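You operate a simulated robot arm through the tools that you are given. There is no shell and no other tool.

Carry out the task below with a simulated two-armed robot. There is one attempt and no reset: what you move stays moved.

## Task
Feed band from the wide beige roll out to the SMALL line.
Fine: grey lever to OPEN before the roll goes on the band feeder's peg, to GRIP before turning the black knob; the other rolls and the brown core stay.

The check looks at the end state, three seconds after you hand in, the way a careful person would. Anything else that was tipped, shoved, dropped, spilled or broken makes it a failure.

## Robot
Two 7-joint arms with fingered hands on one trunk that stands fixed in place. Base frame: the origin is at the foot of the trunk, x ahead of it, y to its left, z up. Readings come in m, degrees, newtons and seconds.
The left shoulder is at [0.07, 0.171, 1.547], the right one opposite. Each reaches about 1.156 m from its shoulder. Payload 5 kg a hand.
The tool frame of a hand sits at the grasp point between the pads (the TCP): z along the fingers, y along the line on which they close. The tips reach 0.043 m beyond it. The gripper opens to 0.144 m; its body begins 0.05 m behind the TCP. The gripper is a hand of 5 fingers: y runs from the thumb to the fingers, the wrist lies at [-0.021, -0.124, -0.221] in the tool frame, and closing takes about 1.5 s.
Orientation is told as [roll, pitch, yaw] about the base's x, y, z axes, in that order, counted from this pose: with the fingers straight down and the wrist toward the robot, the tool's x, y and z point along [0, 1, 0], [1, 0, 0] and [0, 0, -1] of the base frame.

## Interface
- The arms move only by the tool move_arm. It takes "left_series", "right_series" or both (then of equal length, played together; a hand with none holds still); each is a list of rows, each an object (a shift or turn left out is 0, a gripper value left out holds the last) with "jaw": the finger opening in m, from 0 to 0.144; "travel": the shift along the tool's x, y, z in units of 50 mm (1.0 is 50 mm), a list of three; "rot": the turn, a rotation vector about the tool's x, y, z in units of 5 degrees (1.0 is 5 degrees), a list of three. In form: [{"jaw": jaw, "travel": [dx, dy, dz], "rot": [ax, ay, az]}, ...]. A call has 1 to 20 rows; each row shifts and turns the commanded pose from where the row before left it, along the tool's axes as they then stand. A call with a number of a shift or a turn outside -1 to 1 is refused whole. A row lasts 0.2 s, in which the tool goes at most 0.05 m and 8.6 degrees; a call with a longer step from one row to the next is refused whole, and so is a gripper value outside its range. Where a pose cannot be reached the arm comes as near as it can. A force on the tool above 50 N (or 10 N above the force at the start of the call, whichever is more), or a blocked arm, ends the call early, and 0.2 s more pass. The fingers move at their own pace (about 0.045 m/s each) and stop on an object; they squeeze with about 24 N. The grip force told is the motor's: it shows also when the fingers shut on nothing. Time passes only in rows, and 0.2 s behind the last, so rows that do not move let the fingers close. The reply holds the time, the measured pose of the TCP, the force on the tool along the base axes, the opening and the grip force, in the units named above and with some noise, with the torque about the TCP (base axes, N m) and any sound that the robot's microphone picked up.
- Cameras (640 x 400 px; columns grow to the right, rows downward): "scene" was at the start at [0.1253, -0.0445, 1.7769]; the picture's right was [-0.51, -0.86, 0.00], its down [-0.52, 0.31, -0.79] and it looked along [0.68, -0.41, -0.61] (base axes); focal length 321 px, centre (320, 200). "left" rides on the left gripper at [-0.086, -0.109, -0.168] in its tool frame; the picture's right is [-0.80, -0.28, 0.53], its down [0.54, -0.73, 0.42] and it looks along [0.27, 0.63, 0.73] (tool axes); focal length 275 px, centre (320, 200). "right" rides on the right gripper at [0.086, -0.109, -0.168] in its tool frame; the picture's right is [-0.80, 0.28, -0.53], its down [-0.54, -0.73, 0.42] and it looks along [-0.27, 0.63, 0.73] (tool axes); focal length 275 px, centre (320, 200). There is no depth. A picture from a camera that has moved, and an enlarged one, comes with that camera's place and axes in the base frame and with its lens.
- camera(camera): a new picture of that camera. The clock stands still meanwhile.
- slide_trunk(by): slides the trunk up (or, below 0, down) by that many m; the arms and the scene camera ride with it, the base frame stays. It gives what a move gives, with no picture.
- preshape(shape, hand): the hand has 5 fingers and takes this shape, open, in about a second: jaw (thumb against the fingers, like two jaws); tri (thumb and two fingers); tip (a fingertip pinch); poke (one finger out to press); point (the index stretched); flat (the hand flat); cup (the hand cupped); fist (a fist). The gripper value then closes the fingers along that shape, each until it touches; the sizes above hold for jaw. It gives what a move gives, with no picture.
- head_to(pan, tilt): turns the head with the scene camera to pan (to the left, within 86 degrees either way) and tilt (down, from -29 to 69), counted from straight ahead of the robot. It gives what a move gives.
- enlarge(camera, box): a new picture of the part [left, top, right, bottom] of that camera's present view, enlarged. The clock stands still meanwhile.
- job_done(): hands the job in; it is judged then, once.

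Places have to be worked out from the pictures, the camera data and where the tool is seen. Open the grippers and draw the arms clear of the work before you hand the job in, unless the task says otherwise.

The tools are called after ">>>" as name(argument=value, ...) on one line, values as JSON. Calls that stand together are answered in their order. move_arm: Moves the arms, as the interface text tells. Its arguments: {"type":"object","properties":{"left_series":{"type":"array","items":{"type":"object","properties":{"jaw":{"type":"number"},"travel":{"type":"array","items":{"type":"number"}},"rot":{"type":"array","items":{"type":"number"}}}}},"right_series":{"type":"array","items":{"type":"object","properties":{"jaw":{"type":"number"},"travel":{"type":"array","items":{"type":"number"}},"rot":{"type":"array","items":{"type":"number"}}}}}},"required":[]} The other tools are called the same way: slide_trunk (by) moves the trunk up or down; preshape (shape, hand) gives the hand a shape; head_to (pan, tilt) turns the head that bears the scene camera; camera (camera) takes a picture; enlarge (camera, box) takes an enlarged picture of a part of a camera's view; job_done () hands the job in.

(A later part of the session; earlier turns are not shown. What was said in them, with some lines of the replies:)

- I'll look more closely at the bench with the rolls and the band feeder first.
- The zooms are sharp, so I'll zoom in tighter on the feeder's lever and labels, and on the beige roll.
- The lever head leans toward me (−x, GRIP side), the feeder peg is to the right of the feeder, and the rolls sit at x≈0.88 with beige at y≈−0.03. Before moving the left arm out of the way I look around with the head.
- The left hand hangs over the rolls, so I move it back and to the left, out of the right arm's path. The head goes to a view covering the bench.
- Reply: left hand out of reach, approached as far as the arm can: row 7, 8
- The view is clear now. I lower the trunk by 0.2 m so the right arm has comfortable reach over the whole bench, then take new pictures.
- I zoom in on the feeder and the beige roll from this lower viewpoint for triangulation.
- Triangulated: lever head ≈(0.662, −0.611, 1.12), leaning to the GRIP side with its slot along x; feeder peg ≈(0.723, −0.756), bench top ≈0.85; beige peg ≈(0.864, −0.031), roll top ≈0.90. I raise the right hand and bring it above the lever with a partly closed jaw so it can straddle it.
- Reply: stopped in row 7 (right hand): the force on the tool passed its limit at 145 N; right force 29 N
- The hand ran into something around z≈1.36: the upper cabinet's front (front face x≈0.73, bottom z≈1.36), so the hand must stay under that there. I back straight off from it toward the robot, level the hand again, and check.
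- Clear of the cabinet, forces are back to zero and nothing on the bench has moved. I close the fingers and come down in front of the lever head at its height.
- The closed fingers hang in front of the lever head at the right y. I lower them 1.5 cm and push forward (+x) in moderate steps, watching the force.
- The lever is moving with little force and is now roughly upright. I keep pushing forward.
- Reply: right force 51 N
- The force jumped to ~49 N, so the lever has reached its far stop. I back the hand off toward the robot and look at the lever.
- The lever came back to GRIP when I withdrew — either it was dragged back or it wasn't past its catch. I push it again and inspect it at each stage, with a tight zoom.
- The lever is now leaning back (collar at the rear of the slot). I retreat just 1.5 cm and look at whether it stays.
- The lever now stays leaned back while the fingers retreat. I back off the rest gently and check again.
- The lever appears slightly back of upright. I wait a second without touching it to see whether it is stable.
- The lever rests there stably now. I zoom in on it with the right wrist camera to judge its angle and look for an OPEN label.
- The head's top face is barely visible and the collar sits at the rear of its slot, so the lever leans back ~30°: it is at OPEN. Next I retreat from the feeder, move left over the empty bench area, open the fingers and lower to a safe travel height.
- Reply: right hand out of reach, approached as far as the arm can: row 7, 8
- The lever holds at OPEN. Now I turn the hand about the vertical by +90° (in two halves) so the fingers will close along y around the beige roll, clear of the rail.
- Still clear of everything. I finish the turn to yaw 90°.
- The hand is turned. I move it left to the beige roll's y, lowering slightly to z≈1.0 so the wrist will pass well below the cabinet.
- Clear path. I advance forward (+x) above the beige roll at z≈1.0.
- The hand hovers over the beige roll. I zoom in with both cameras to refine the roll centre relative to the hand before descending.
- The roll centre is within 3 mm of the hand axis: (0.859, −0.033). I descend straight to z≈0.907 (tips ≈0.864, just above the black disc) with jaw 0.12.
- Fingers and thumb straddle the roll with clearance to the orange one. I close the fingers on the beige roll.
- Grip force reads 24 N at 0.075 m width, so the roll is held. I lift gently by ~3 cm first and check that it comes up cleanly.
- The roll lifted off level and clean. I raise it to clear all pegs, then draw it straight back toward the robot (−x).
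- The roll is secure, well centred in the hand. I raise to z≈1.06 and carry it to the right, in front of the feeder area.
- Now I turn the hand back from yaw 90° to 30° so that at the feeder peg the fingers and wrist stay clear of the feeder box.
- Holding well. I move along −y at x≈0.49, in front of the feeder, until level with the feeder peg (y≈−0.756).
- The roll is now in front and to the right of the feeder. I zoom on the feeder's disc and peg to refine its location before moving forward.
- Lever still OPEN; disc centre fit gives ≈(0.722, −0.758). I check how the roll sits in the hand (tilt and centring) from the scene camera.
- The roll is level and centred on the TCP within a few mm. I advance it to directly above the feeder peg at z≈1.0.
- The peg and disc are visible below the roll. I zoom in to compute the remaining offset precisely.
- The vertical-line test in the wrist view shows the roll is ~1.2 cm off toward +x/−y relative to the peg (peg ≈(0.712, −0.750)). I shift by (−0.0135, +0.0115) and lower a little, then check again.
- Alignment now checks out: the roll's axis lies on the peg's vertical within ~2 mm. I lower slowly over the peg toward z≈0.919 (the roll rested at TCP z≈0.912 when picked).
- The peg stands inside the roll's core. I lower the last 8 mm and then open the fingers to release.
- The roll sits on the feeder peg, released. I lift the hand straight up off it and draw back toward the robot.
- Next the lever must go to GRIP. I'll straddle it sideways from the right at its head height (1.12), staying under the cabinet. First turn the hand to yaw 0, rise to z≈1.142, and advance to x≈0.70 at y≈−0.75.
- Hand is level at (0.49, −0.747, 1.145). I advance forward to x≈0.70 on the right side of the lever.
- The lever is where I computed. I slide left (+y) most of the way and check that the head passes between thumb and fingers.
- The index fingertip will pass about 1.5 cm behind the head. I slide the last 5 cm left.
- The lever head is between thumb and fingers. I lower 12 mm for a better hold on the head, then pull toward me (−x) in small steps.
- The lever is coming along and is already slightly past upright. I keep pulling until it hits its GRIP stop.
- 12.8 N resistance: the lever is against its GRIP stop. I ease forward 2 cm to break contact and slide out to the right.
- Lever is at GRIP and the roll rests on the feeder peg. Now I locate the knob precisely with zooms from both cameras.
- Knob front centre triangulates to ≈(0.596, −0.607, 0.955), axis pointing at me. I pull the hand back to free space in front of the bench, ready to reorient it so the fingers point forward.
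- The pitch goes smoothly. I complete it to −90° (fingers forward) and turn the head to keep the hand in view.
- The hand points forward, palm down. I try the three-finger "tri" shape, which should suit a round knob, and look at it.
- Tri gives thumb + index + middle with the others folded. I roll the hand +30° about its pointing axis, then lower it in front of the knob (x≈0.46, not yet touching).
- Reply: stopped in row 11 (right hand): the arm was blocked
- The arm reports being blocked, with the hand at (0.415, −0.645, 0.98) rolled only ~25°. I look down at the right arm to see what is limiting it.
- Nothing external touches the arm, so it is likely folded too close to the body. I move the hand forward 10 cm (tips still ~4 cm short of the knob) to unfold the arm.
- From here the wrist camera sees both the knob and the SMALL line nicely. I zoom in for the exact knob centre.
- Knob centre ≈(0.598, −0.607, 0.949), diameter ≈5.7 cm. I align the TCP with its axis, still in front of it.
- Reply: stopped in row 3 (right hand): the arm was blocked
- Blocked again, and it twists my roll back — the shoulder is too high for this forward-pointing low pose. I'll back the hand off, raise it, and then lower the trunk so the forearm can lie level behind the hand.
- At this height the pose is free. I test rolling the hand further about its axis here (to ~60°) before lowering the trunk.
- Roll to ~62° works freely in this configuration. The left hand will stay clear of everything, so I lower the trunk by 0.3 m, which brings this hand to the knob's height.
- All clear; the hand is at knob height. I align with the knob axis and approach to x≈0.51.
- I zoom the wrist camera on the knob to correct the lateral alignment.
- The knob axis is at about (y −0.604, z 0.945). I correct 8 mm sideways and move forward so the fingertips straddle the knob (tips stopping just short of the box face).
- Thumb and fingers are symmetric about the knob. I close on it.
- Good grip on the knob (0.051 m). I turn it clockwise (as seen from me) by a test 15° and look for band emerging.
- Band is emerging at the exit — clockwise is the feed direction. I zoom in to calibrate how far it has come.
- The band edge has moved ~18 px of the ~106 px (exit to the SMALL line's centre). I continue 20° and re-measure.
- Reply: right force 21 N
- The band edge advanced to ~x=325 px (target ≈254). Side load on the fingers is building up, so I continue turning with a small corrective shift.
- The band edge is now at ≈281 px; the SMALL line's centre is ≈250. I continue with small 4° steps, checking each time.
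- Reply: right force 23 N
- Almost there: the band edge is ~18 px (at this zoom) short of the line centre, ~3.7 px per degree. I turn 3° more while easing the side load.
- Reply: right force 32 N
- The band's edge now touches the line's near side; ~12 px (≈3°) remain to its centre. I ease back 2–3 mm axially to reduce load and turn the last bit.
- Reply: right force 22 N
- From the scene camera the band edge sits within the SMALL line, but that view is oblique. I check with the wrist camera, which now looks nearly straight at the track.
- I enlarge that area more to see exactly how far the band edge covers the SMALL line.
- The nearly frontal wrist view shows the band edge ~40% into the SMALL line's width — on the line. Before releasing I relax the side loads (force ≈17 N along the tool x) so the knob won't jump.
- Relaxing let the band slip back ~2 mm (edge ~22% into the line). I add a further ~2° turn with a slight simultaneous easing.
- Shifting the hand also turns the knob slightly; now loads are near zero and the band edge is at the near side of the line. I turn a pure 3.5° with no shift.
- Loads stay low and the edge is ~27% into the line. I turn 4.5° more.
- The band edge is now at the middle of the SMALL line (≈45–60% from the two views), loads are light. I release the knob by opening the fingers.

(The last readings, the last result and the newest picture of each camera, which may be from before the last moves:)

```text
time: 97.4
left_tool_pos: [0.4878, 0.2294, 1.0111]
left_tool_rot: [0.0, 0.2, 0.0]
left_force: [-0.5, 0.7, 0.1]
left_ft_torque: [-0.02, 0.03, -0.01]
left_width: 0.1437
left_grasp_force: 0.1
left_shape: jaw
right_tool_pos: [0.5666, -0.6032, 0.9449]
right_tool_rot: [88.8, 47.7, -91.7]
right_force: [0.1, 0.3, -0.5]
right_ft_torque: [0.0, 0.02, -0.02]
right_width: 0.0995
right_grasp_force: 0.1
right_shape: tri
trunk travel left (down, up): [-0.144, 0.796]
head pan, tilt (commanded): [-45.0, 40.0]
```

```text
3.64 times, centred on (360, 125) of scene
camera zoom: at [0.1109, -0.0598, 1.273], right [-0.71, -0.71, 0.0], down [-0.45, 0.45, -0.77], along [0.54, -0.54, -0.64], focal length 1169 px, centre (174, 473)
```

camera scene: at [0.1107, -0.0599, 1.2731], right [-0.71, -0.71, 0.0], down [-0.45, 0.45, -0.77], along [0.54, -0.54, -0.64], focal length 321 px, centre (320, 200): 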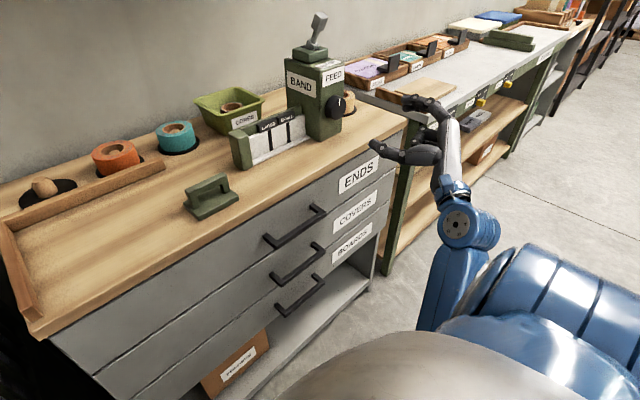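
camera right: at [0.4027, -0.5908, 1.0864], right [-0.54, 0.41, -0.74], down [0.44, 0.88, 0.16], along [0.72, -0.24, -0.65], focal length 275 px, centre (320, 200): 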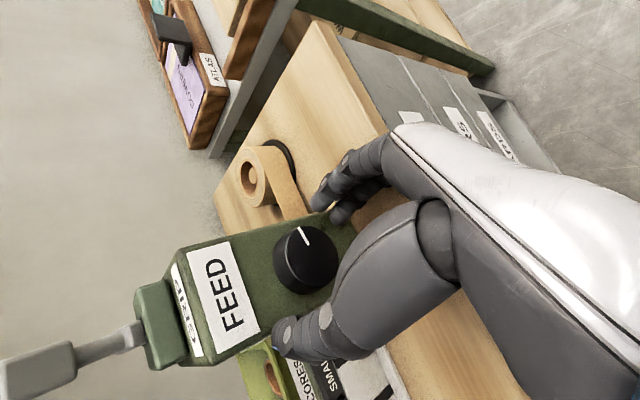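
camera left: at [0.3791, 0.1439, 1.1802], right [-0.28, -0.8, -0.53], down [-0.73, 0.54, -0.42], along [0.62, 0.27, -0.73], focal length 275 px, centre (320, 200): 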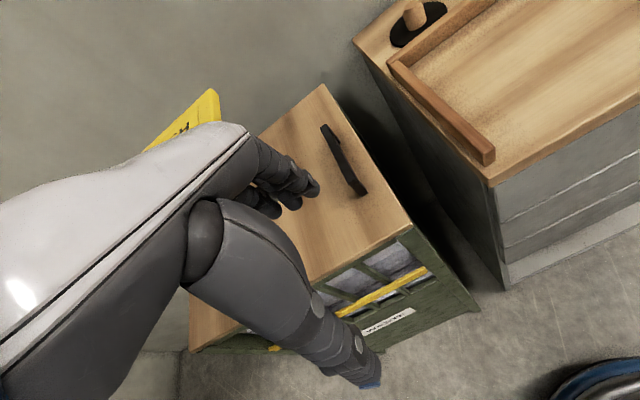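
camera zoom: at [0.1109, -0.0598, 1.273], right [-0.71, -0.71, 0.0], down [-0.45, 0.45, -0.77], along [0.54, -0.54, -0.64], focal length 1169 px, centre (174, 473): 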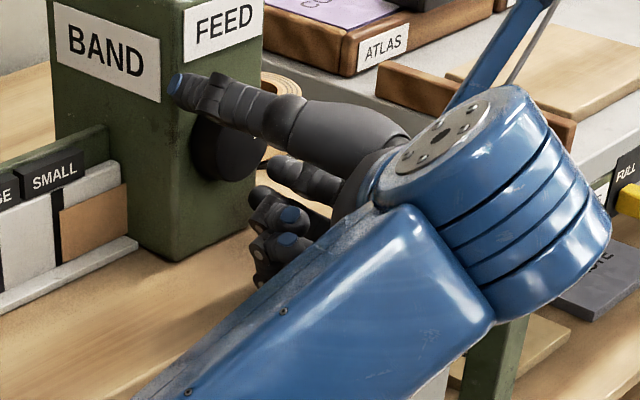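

Released without disturbing anything: the band edge is unchanged on the SMALL line. I withdraw the hand straight back from the knob.

>>> move_arm(right_series=[{"travel": [0, 0, -0.3]}, {"travel": [0, 0, -0.5]}, {"travel": [0, 0, -0.6]}, {"travel": [0, 0, -0.7]}, {"travel": [0, 0, -0.7]}, {}])

>>> camera(camera="scene")

>>> enlarge(camera="scene", box=[250, 0, 390, 170])

>>> camera(camera="right")

```text
time: 98.8
left_tool_pos: [0.4817, 0.2268, 1.0154]
left_tool_rot: [0.3, -0.2, 0.1]
left_force: [-1.0, 0.7, 0.4]
left_ft_torque: [0.01, 0.03, 0.0]
left_width: 0.1441
left_grasp_force: 0.0
left_shape: jaw
right_tool_pos: [0.4562, -0.6612, 0.9349]
right_tool_rot: [87.7, 47.8, -92.7]
right_force: [-1.0, -0.1, 0.3]
right_ft_torque: [-0.04, -0.02, 0.02]
right_width: 0.1001
right_grasp_force: 0.2
right_shape: tri
right hand out of reach, approached as far as the arm can: row 2, 3, 4, 5
trunk travel left (down, up): [-0.144, 0.796]
head pan, tilt (commanded): [-45.0, 40.0]
```

```text
taken
camera scene: at [0.0979, -0.0627, 1.2718], right [-0.71, -0.7, -0.01], down [-0.45, 0.46, -0.77], along [0.54, -0.54, -0.64], focal length 321 px, centre (320, 200)
```

scene: 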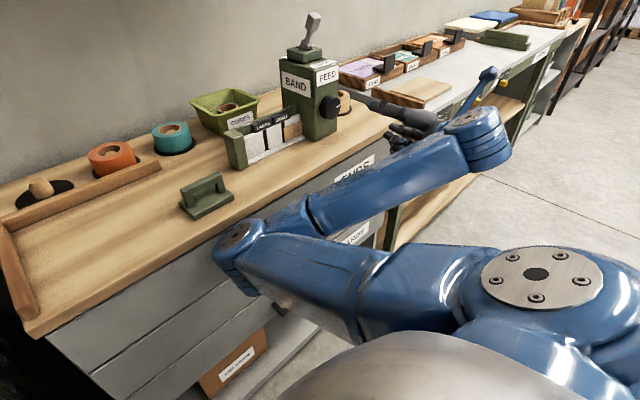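

```text
2.35 times, centred on (320, 85) of scene
camera zoom: at [0.0979, -0.0627, 1.2718], right [-0.71, -0.7, -0.01], down [-0.45, 0.46, -0.77], along [0.54, -0.54, -0.64], focal length 756 px, centre (320, 471)
```

zoom: 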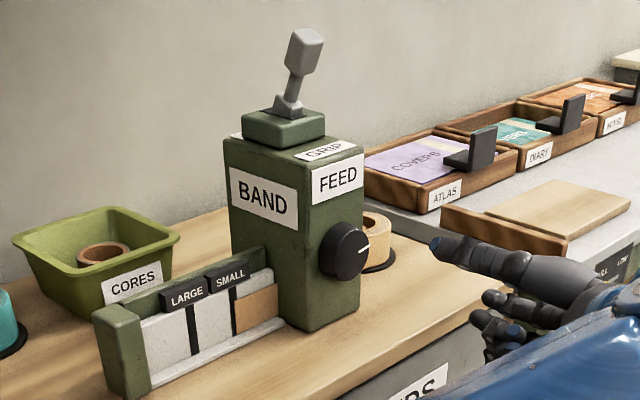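

```text
taken
camera right: at [0.2926, -0.647, 1.0784], right [-0.55, 0.41, -0.73], down [0.44, 0.88, 0.16], along [0.71, -0.24, -0.66], focal length 275 px, centre (320, 200)
```

right: 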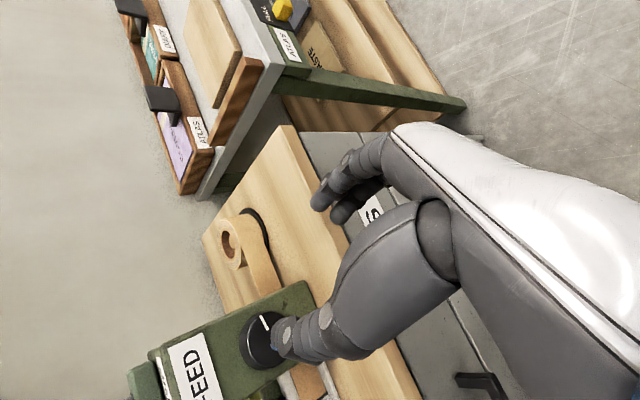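

The elbow has swung to the left in front of the bench. I pause a moment to let things settle and check whether it touches anything.

>>> move_arm(right_series=[{}, {}])

>>> head_to(pan=-25, tilt=50)

>>> camera(camera="scene")

>>> camera(camera="left")

```text
time: 99.4
left_tool_pos: [0.479, 0.2285, 1.0163]
left_tool_rot: [0.2, -0.3, 0.1]
left_force: [-0.3, 0.4, 0.2]
left_ft_torque: [0.0, -0.02, 0.03]
left_width: 0.1441
left_grasp_force: 0.1
left_shape: jaw
right_tool_pos: [0.4538, -0.6575, 0.9368]
right_tool_rot: [87.6, 47.8, -92.7]
right_force: [0.3, 1.0, 0.3]
right_ft_torque: [0.0, 0.01, -0.01]
right_width: 0.0998
right_grasp_force: 0.0
right_shape: tri
trunk travel left (down, up): [-0.144, 0.796]
head pan, tilt (commanded): [-45.0, 40.0]
```

```text
time: 100.2
left_tool_pos: [0.4784, 0.2284, 1.0162]
left_tool_rot: [0.0, -0.3, 0.0]
left_force: [0.2, 0.0, -0.2]
left_ft_torque: [0.02, 0.02, 0.0]
left_width: 0.1442
left_grasp_force: 0.0
left_shape: jaw
right_tool_pos: [0.4549, -0.6574, 0.937]
right_tool_rot: [87.5, 47.6, -92.7]
right_force: [1.1, -0.2, 0.5]
right_ft_torque: [0.0, 0.01, -0.04]
right_width: 0.0996
right_grasp_force: 0.1
right_shape: tri
trunk travel left (down, up): [-0.144, 0.796]
head pan, tilt (commanded): [-25.0, 50.0]
```

```text
taken
camera scene: at [0.1077, -0.0344, 1.2595], right [-0.43, -0.9, -0.01], down [-0.69, 0.33, -0.65], along [0.59, -0.27, -0.76], focal length 321 px, centre (320, 200)
```

scene: 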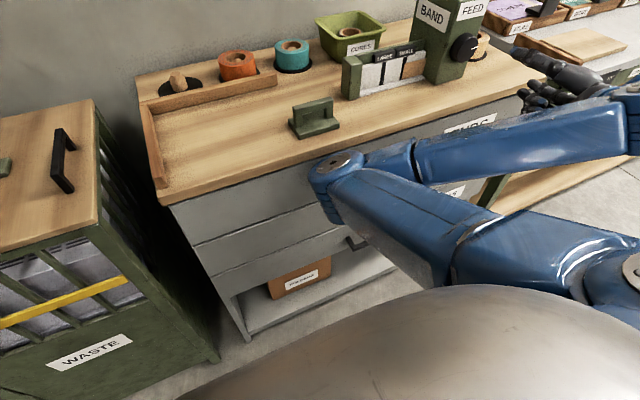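

```text
taken
camera left: at [0.369, 0.1421, 1.1835], right [-0.28, -0.8, -0.54], down [-0.72, 0.54, -0.43], along [0.63, 0.27, -0.73], focal length 275 px, centre (320, 200)
```

left: 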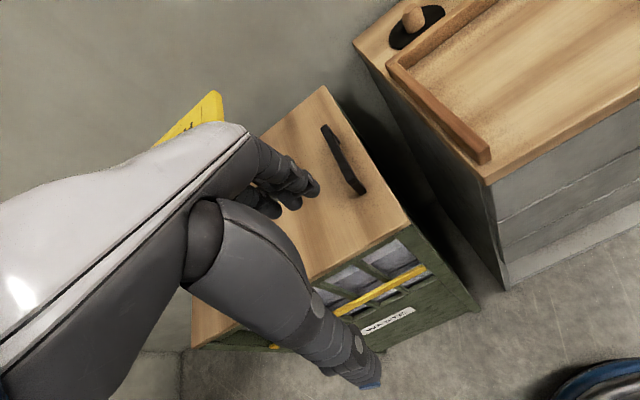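

The torso is leaned back ~1 cm and the right elbow is up against the bench's drawer front, so retreating folded it outward. I go forward again (to x≈0.51, still clear of the knob) to free the elbow before unrolling the wrist.

>>> move_arm(right_series=[{"travel": [0, 0, 0.4]}, {"travel": [0, 0, 0.4]}, {"travel": [0, 0, 0.4]}, {"travel": [0, 0, 0.4]}, {}])

>>> camera(camera="scene")

>>> camera(camera="right")

```text
time: 101.6
left_tool_pos: [0.4729, 0.231, 1.0218]
left_tool_rot: [-0.6, -1.2, -0.2]
left_force: [-1.0, 1.4, 1.7]
left_ft_torque: [-0.09, -0.05, 0.02]
left_width: 0.1441
left_grasp_force: 0.1
left_shape: jaw
right_tool_pos: [0.538, -0.6427, 0.9573]
right_tool_rot: [90.6, 47.7, -88.9]
right_force: [-5.3, -2.0, 0.8]
right_ft_torque: [0.07, 0.19, 0.55]
right_width: 0.1
right_grasp_force: 0.0
right_shape: tri
trunk travel left (down, up): [-0.144, 0.796]
head pan, tilt (commanded): [-25.0, 50.0]
stopped in row 5 (right hand): the arm was blocked; the commanded pose is now the measured one
```

```text
taken
camera scene: at [0.0928, -0.0098, 1.2628], right [-0.41, -0.91, 0.0], down [-0.68, 0.31, -0.66], along [0.6, -0.27, -0.75], focal length 321 px, centre (320, 200)
```

scene: 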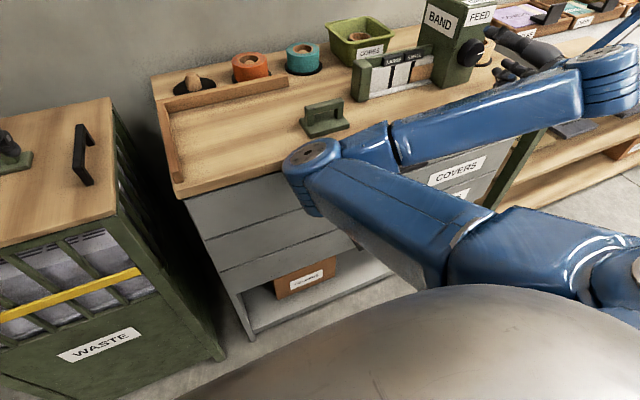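

```text
taken
camera right: at [0.3711, -0.6343, 1.0951], right [-0.53, 0.39, -0.75], down [0.41, 0.89, 0.18], along [0.74, -0.21, -0.64], focal length 275 px, centre (320, 200)
```

right: 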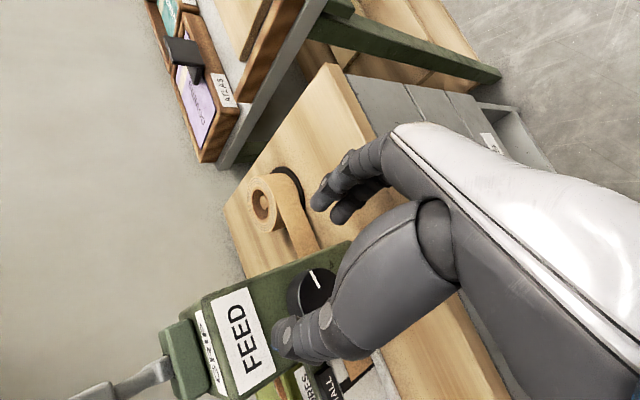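

That pressed the elbow harder (it's against the bench's front edge at z≈0.88). The safest way out is upward: I raise the trunk in steps so the elbow clears the bench edge while the hand rises clear of the knob.

>>> slide_trunk(by=0.06)

>>> camera(camera="scene")

>>> camera(camera="right")

```text
time: 102.6
left_tool_pos: [0.4891, 0.2197, 1.0716]
left_tool_rot: [0.1, 0.1, -0.2]
left_force: [-0.1, -0.4, -0.4]
left_ft_torque: [0.08, -0.03, 0.0]
left_width: 0.1439
left_grasp_force: 0.0
left_shape: jaw
right_tool_pos: [0.5484, -0.6587, 0.9989]
right_tool_rot: [89.0, 48.2, -91.2]
right_force: [-0.4, -0.9, 0.3]
right_ft_torque: [0.0, -0.02, 0.08]
right_width: 0.1001
right_grasp_force: 0.0
right_shape: tri
trunk travel left (down, up): [-0.204, 0.736]
head pan, tilt (commanded): [-25.0, 50.0]
```

```text
taken
camera scene: at [0.1215, -0.0335, 1.3187], right [-0.42, -0.91, 0.0], down [-0.69, 0.32, -0.64], along [0.58, -0.27, -0.77], focal length 321 px, centre (320, 200)
```

scene: 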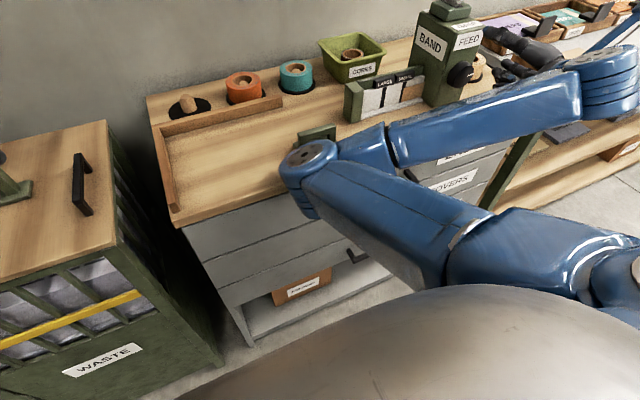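

```text
taken
camera right: at [0.3834, -0.6491, 1.1403], right [-0.54, 0.41, -0.74], down [0.43, 0.89, 0.17], along [0.72, -0.22, -0.65], focal length 275 px, centre (320, 200)
```

right: 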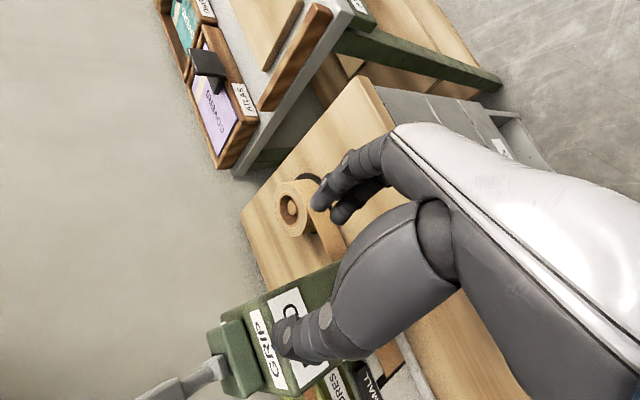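

The elbow popped free and the torso is upright again. I raise another 0.1 m so the elbow is well above the bench and its tools.

>>> slide_trunk(by=0.1)

>>> camera(camera="scene")

>>> camera(camera="right")

```text
time: 104.0
left_tool_pos: [0.4916, 0.2192, 1.1718]
left_tool_rot: [-0.1, 0.1, -0.3]
left_force: [0.7, -0.9, -0.5]
left_ft_torque: [-0.01, 0.02, 0.0]
left_width: 0.1443
left_grasp_force: 0.0
left_shape: jaw
right_tool_pos: [0.5512, -0.6582, 1.0989]
right_tool_rot: [88.7, 48.1, -91.0]
right_force: [0.5, -0.5, -0.2]
right_ft_torque: [-0.01, -0.04, -0.03]
right_width: 0.1
right_grasp_force: 0.1
right_shape: tri
trunk travel left (down, up): [-0.304, 0.636]
head pan, tilt (commanded): [-25.0, 50.0]
```

```text
taken
camera scene: at [0.121, -0.0322, 1.4187], right [-0.42, -0.91, 0.0], down [-0.69, 0.32, -0.64], along [0.58, -0.27, -0.77], focal length 321 px, centre (320, 200)
```

scene: 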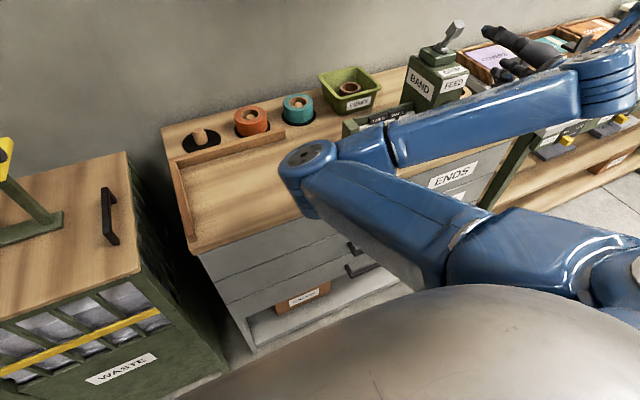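

```text
taken
camera right: at [0.3866, -0.6489, 1.2399], right [-0.54, 0.41, -0.73], down [0.43, 0.89, 0.17], along [0.72, -0.22, -0.66], focal length 275 px, centre (320, 200)
```

right: 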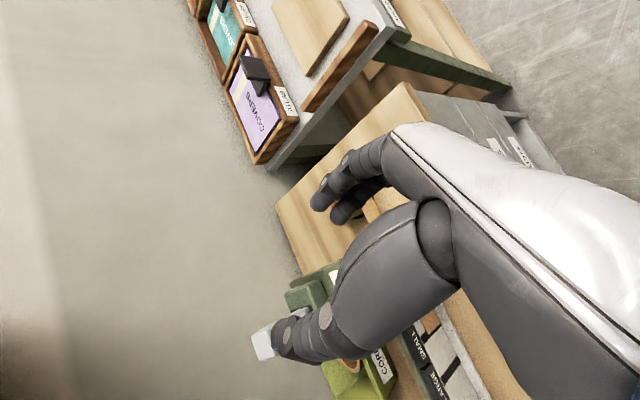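

Free of contact. Now I back the hand off 5 cm and unroll the wrist in steps, watching where the elbow goes.

>>> move_arm(right_series=[{"travel": [0, 0, -0.5]}, {"travel": [0, 0, -0.5]}, {"rot": [0, 0, -1]}, {"rot": [0, 0, -1]}, {"rot": [0, 0, -1]}, {"rot": [0, 0, -1]}, {"rot": [0, 0, -1]}, {"rot": [0, 0, -1]}, {}])

>>> camera(camera="scene")

```text
time: 106.0
left_tool_pos: [0.492, 0.2205, 1.171]
left_tool_rot: [-0.1, 0.2, -0.3]
left_force: [0.2, 0.6, -0.7]
left_ft_torque: [-0.01, 0.01, 0.03]
left_width: 0.1439
left_grasp_force: 0.0
left_shape: jaw
right_tool_pos: [0.5001, -0.659, 1.1]
right_tool_rot: [89.1, 18.1, -90.6]
right_force: [-0.1, 0.3, -0.5]
right_ft_torque: [-0.03, -0.02, 0.0]
right_width: 0.1002
right_grasp_force: 0.0
right_shape: tri
trunk travel left (down, up): [-0.304, 0.636]
head pan, tilt (commanded): [-25.0, 50.0]
```

```text
taken
camera scene: at [0.1207, -0.0323, 1.4188], right [-0.42, -0.91, 0.0], down [-0.69, 0.32, -0.64], along [0.58, -0.27, -0.77], focal length 321 px, centre (320, 200)
```

scene: 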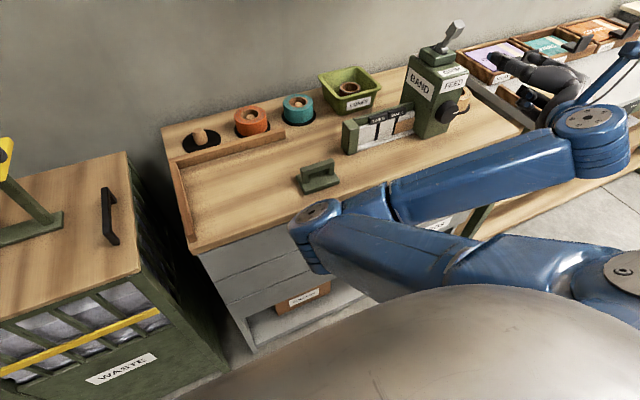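

The elbow is moving back away from the bench. I continue unrolling.

>>> move_arm(right_series=[{"rot": [0, 0, -1]}, {"rot": [0, 0, -1]}, {"rot": [0, 0, -1]}, {"rot": [0, 0, -1]}, {"rot": [0, 0, -1]}, {}])

>>> camera(camera="scene")

```text
time: 107.4
left_tool_pos: [0.491, 0.2209, 1.1718]
left_tool_rot: [0.0, 0.2, -0.1]
left_force: [0.1, -0.7, -0.5]
left_ft_torque: [-0.03, 0.0, 0.0]
left_width: 0.1439
left_grasp_force: 0.0
left_shape: jaw
right_tool_pos: [0.5003, -0.6566, 1.0999]
right_tool_rot: [89.2, -6.9, -90.1]
right_force: [-0.1, 0.4, 0.4]
right_ft_torque: [0.0, 0.03, -0.01]
right_width: 0.0998
right_grasp_force: 0.1
right_shape: tri
trunk travel left (down, up): [-0.304, 0.636]
head pan, tilt (commanded): [-25.0, 50.0]
```

```text
taken
camera scene: at [0.1209, -0.032, 1.4188], right [-0.42, -0.91, 0.0], down [-0.69, 0.32, -0.64], along [0.58, -0.27, -0.77], focal length 321 px, centre (320, 200)
```

scene: 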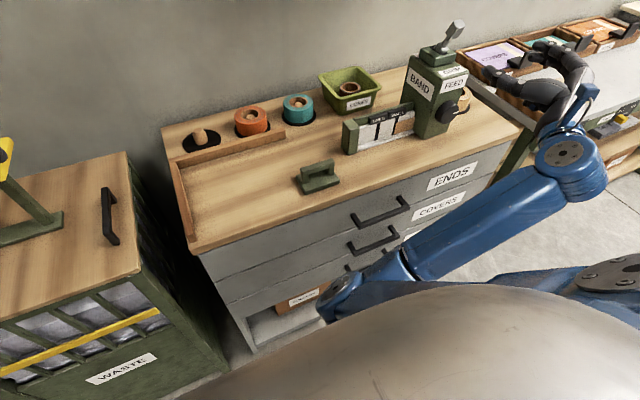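

Drawers and bench look undisturbed. I unroll a bit more and draw the hand back to x≈0.43.

>>> move_arm(right_series=[{"rot": [0, 0, -1]}, {"rot": [0, 0, -1]}, {"rot": [0, 0, -1]}, {"rot": [0, 0, -1]}, {"travel": [0, 0, -0.5]}, {"travel": [0, 0, -0.5]}, {"travel": [0, 0, -0.4]}, {}])

>>> camera(camera="scene")

>>> camera(camera="right")

```text
time: 109.2
left_tool_pos: [0.4908, 0.2202, 1.1719]
left_tool_rot: [0.0, 0.2, -0.2]
left_force: [-0.6, 0.9, -1.1]
left_ft_torque: [0.04, 0.03, 0.01]
left_width: 0.1439
left_grasp_force: 0.1
left_shape: jaw
right_tool_pos: [0.4311, -0.6576, 1.1024]
right_tool_rot: [89.1, -26.9, -89.8]
right_force: [0.8, 0.6, -0.3]
right_ft_torque: [0.0, -0.03, 0.0]
right_width: 0.0999
right_grasp_force: 0.1
right_shape: tri
trunk travel left (down, up): [-0.304, 0.636]
head pan, tilt (commanded): [-25.0, 50.0]
```

```text
taken
camera scene: at [0.1212, -0.0322, 1.4188], right [-0.42, -0.91, 0.0], down [-0.69, 0.32, -0.64], along [0.58, -0.27, -0.77], focal length 321 px, centre (320, 200)
```

scene: 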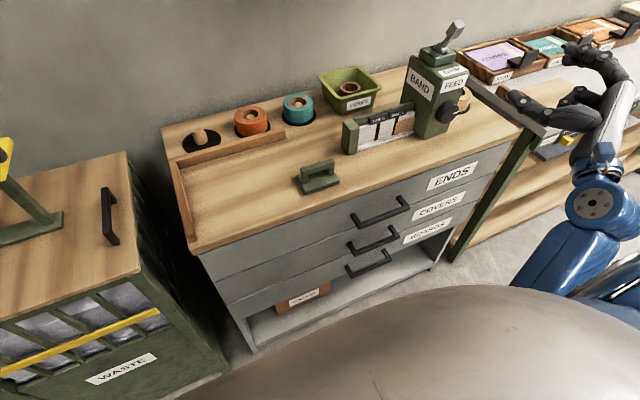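

```text
taken
camera right: at [0.2659, -0.5212, 1.1333], right [-0.54, -0.61, -0.57], down [0.41, 0.4, -0.82], along [0.73, -0.68, 0.03], focal length 275 px, centre (320, 200)
```

right: 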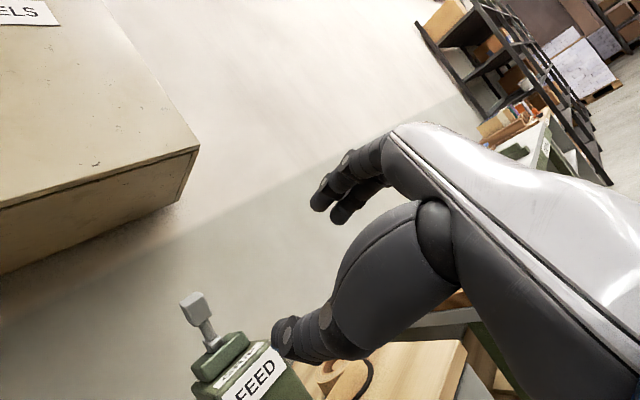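

Both arms are clear. Final checks: zoom on the band edge, lever, roll and the other items.

>>> enlarge(camera="scene", box=[335, 85, 425, 165])

>>> enlarge(camera="scene", box=[395, 15, 485, 145])

>>> enlarge(camera="scene", box=[160, 60, 400, 220])

```text
5.00 times, centred on (380, 125) of scene
camera zoom: at [0.1212, -0.0322, 1.4188], right [-0.42, -0.91, 0.0], down [-0.69, 0.32, -0.64], along [0.58, -0.27, -0.77], focal length 1607 px, centre (20, 575)
```

zoom: 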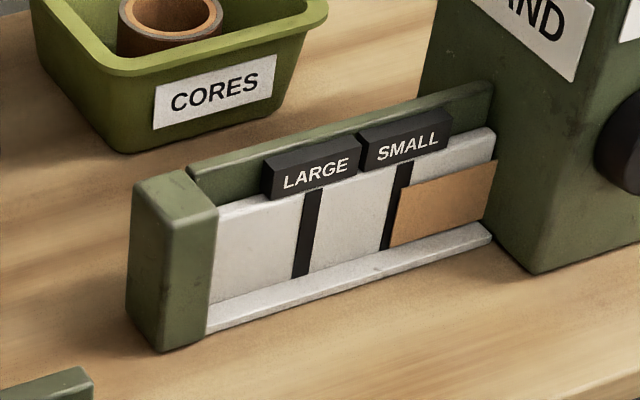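

```text
3.08 times, centred on (440, 80) of scene
camera zoom: at [0.1212, -0.0322, 1.4188], right [-0.42, -0.91, 0.0], down [-0.69, 0.32, -0.64], along [0.58, -0.27, -0.77], focal length 989 px, centre (-49, 569)
```

zoom: 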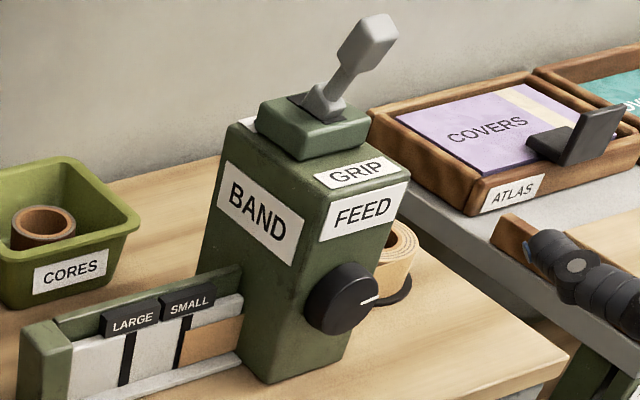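

```text
2.50 times, centred on (280, 140) of scene
camera zoom: at [0.1212, -0.0322, 1.4188], right [-0.42, -0.91, 0.0], down [-0.69, 0.32, -0.64], along [0.58, -0.27, -0.77], focal length 804 px, centre (420, 350)
```

zoom: 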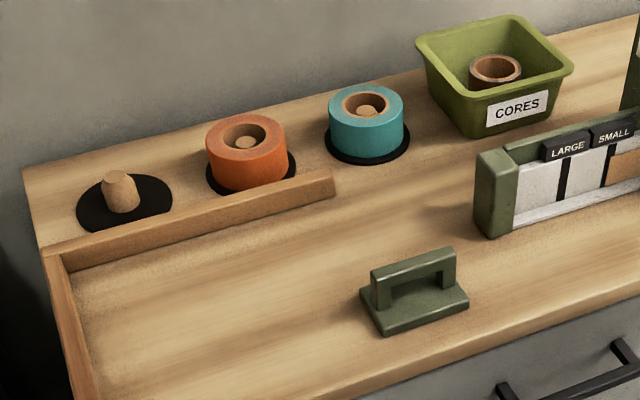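

I take one tighter zoom of the band edge on the SMALL line to confirm it hasn't crept.

>>> enlarge(camera="scene", box=[400, 100, 440, 140])

>>> head_to(pan=-45, tilt=45)

>>> camera(camera="scene")

```text
10.00 times, centred on (420, 120) of scene
camera zoom: at [0.1212, -0.0322, 1.4188], right [-0.42, -0.91, 0.0], down [-0.69, 0.32, -0.64], along [0.58, -0.27, -0.77], focal length 3214 px, centre (-680, 1000)
```

zoom: 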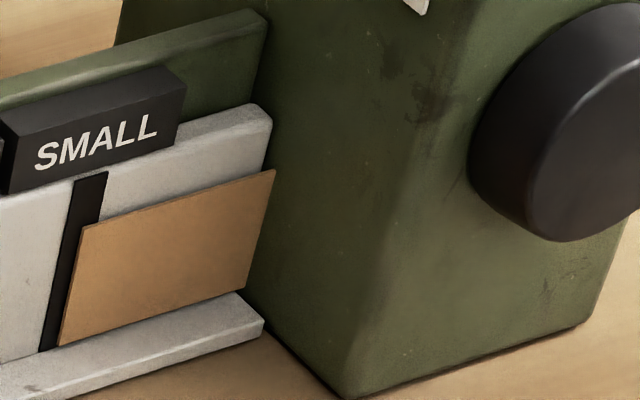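

```text
time: 110.0
left_tool_pos: [0.4916, 0.2208, 1.172]
left_tool_rot: [0.0, 0.2, -0.1]
left_force: [-0.3, 0.3, 0.4]
left_ft_torque: [0.01, -0.01, 0.03]
left_width: 0.1439
left_grasp_force: 0.1
left_shape: jaw
right_tool_pos: [0.4322, -0.6585, 1.1027]
right_tool_rot: [89.1, -26.8, -90.0]
right_force: [-0.1, 0.1, -0.2]
right_ft_torque: [0.01, -0.01, 0.03]
right_width: 0.0998
right_grasp_force: 0.1
right_shape: tri
trunk travel left (down, up): [-0.304, 0.636]
head pan, tilt (commanded): [-45.0, 45.0]
```

```text
taken
camera scene: at [0.1082, -0.0572, 1.4257], right [-0.71, -0.71, 0.0], down [-0.5, 0.5, -0.71], along [0.5, -0.5, -0.71], focal length 321 px, centre (320, 200)
```

scene: 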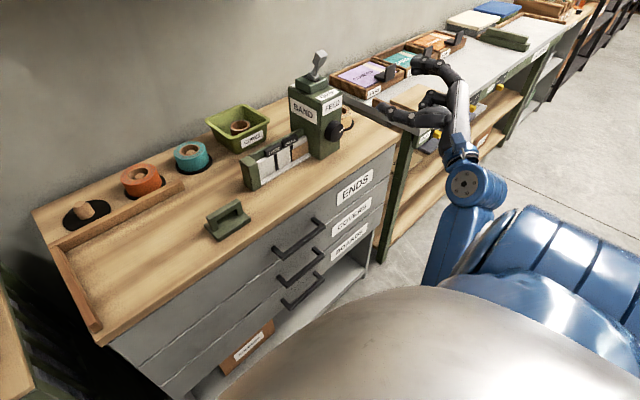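

The band edge sits at the middle of the SMALL line, lever is at GRIP, beige roll on the feeder peg, the other rolls, core, tools and drawers are undisturbed. I open the right hand fully and let things settle before handing in.

>>> move_arm(right_series=[{"jaw": 0.144}, {}, {}, {}, {}])

>>> enlarge(camera="scene", box=[230, 40, 370, 200])

```text
time: 111.2
left_tool_pos: [0.491, 0.22, 1.1715]
left_tool_rot: [0.0, 0.2, -0.2]
left_force: [0.6, -0.8, 0.3]
left_ft_torque: [-0.02, 0.03, 0.01]
left_width: 0.144
left_grasp_force: 0.1
left_shape: jaw
right_tool_pos: [0.4316, -0.6572, 1.1028]
right_tool_rot: [89.1, -26.8, -89.8]
right_force: [-0.2, 0.1, 0.4]
right_ft_torque: [0.03, 0.0, 0.0]
right_width: 0.1435
right_grasp_force: 0.0
right_shape: tri
trunk travel left (down, up): [-0.304, 0.636]
head pan, tilt (commanded): [-45.0, 45.0]
```

```text
2.50 times, centred on (300, 120) of scene
camera zoom: at [0.1083, -0.0573, 1.4257], right [-0.71, -0.71, 0.0], down [-0.5, 0.5, -0.71], along [0.5, -0.5, -0.71], focal length 804 px, centre (370, 400)
```

zoom: 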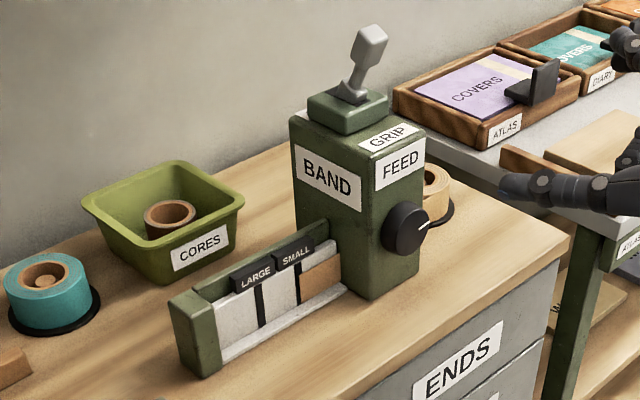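

All is as required: band out to the SMALL line, lever at GRIP, beige roll on the peg, everything else in place, arms clear and hands open. I hand the job in.

>>> job_done()

```text
The job is handed in.
```

The band is fed out from the wide beige roll, with its edge at about the middle of the SMALL line. I've handed the job in and don't have the check's verdict yet.

- **Order:** The lever was at OPEN when the roll went on the feeder's peg, and at GRIP before I turned the knob. My first push to OPEN didn't hold and the lever came back to GRIP. The second push held.
- **End state:** The beige roll sits on the peg, the lever is at GRIP, both hands are open and the arms are clear of the bench. In the last pictures the other rolls, the brown core, the tray and the drawers look unmoved.
- **Contacts on the way:** Early on, the right hand hit the upper cabinet hard; the force reading was 145 N. While I was backing off the knob, the right elbow pressed against the bench's front edge until I raised the trunk. I saw no damage or shift from either.
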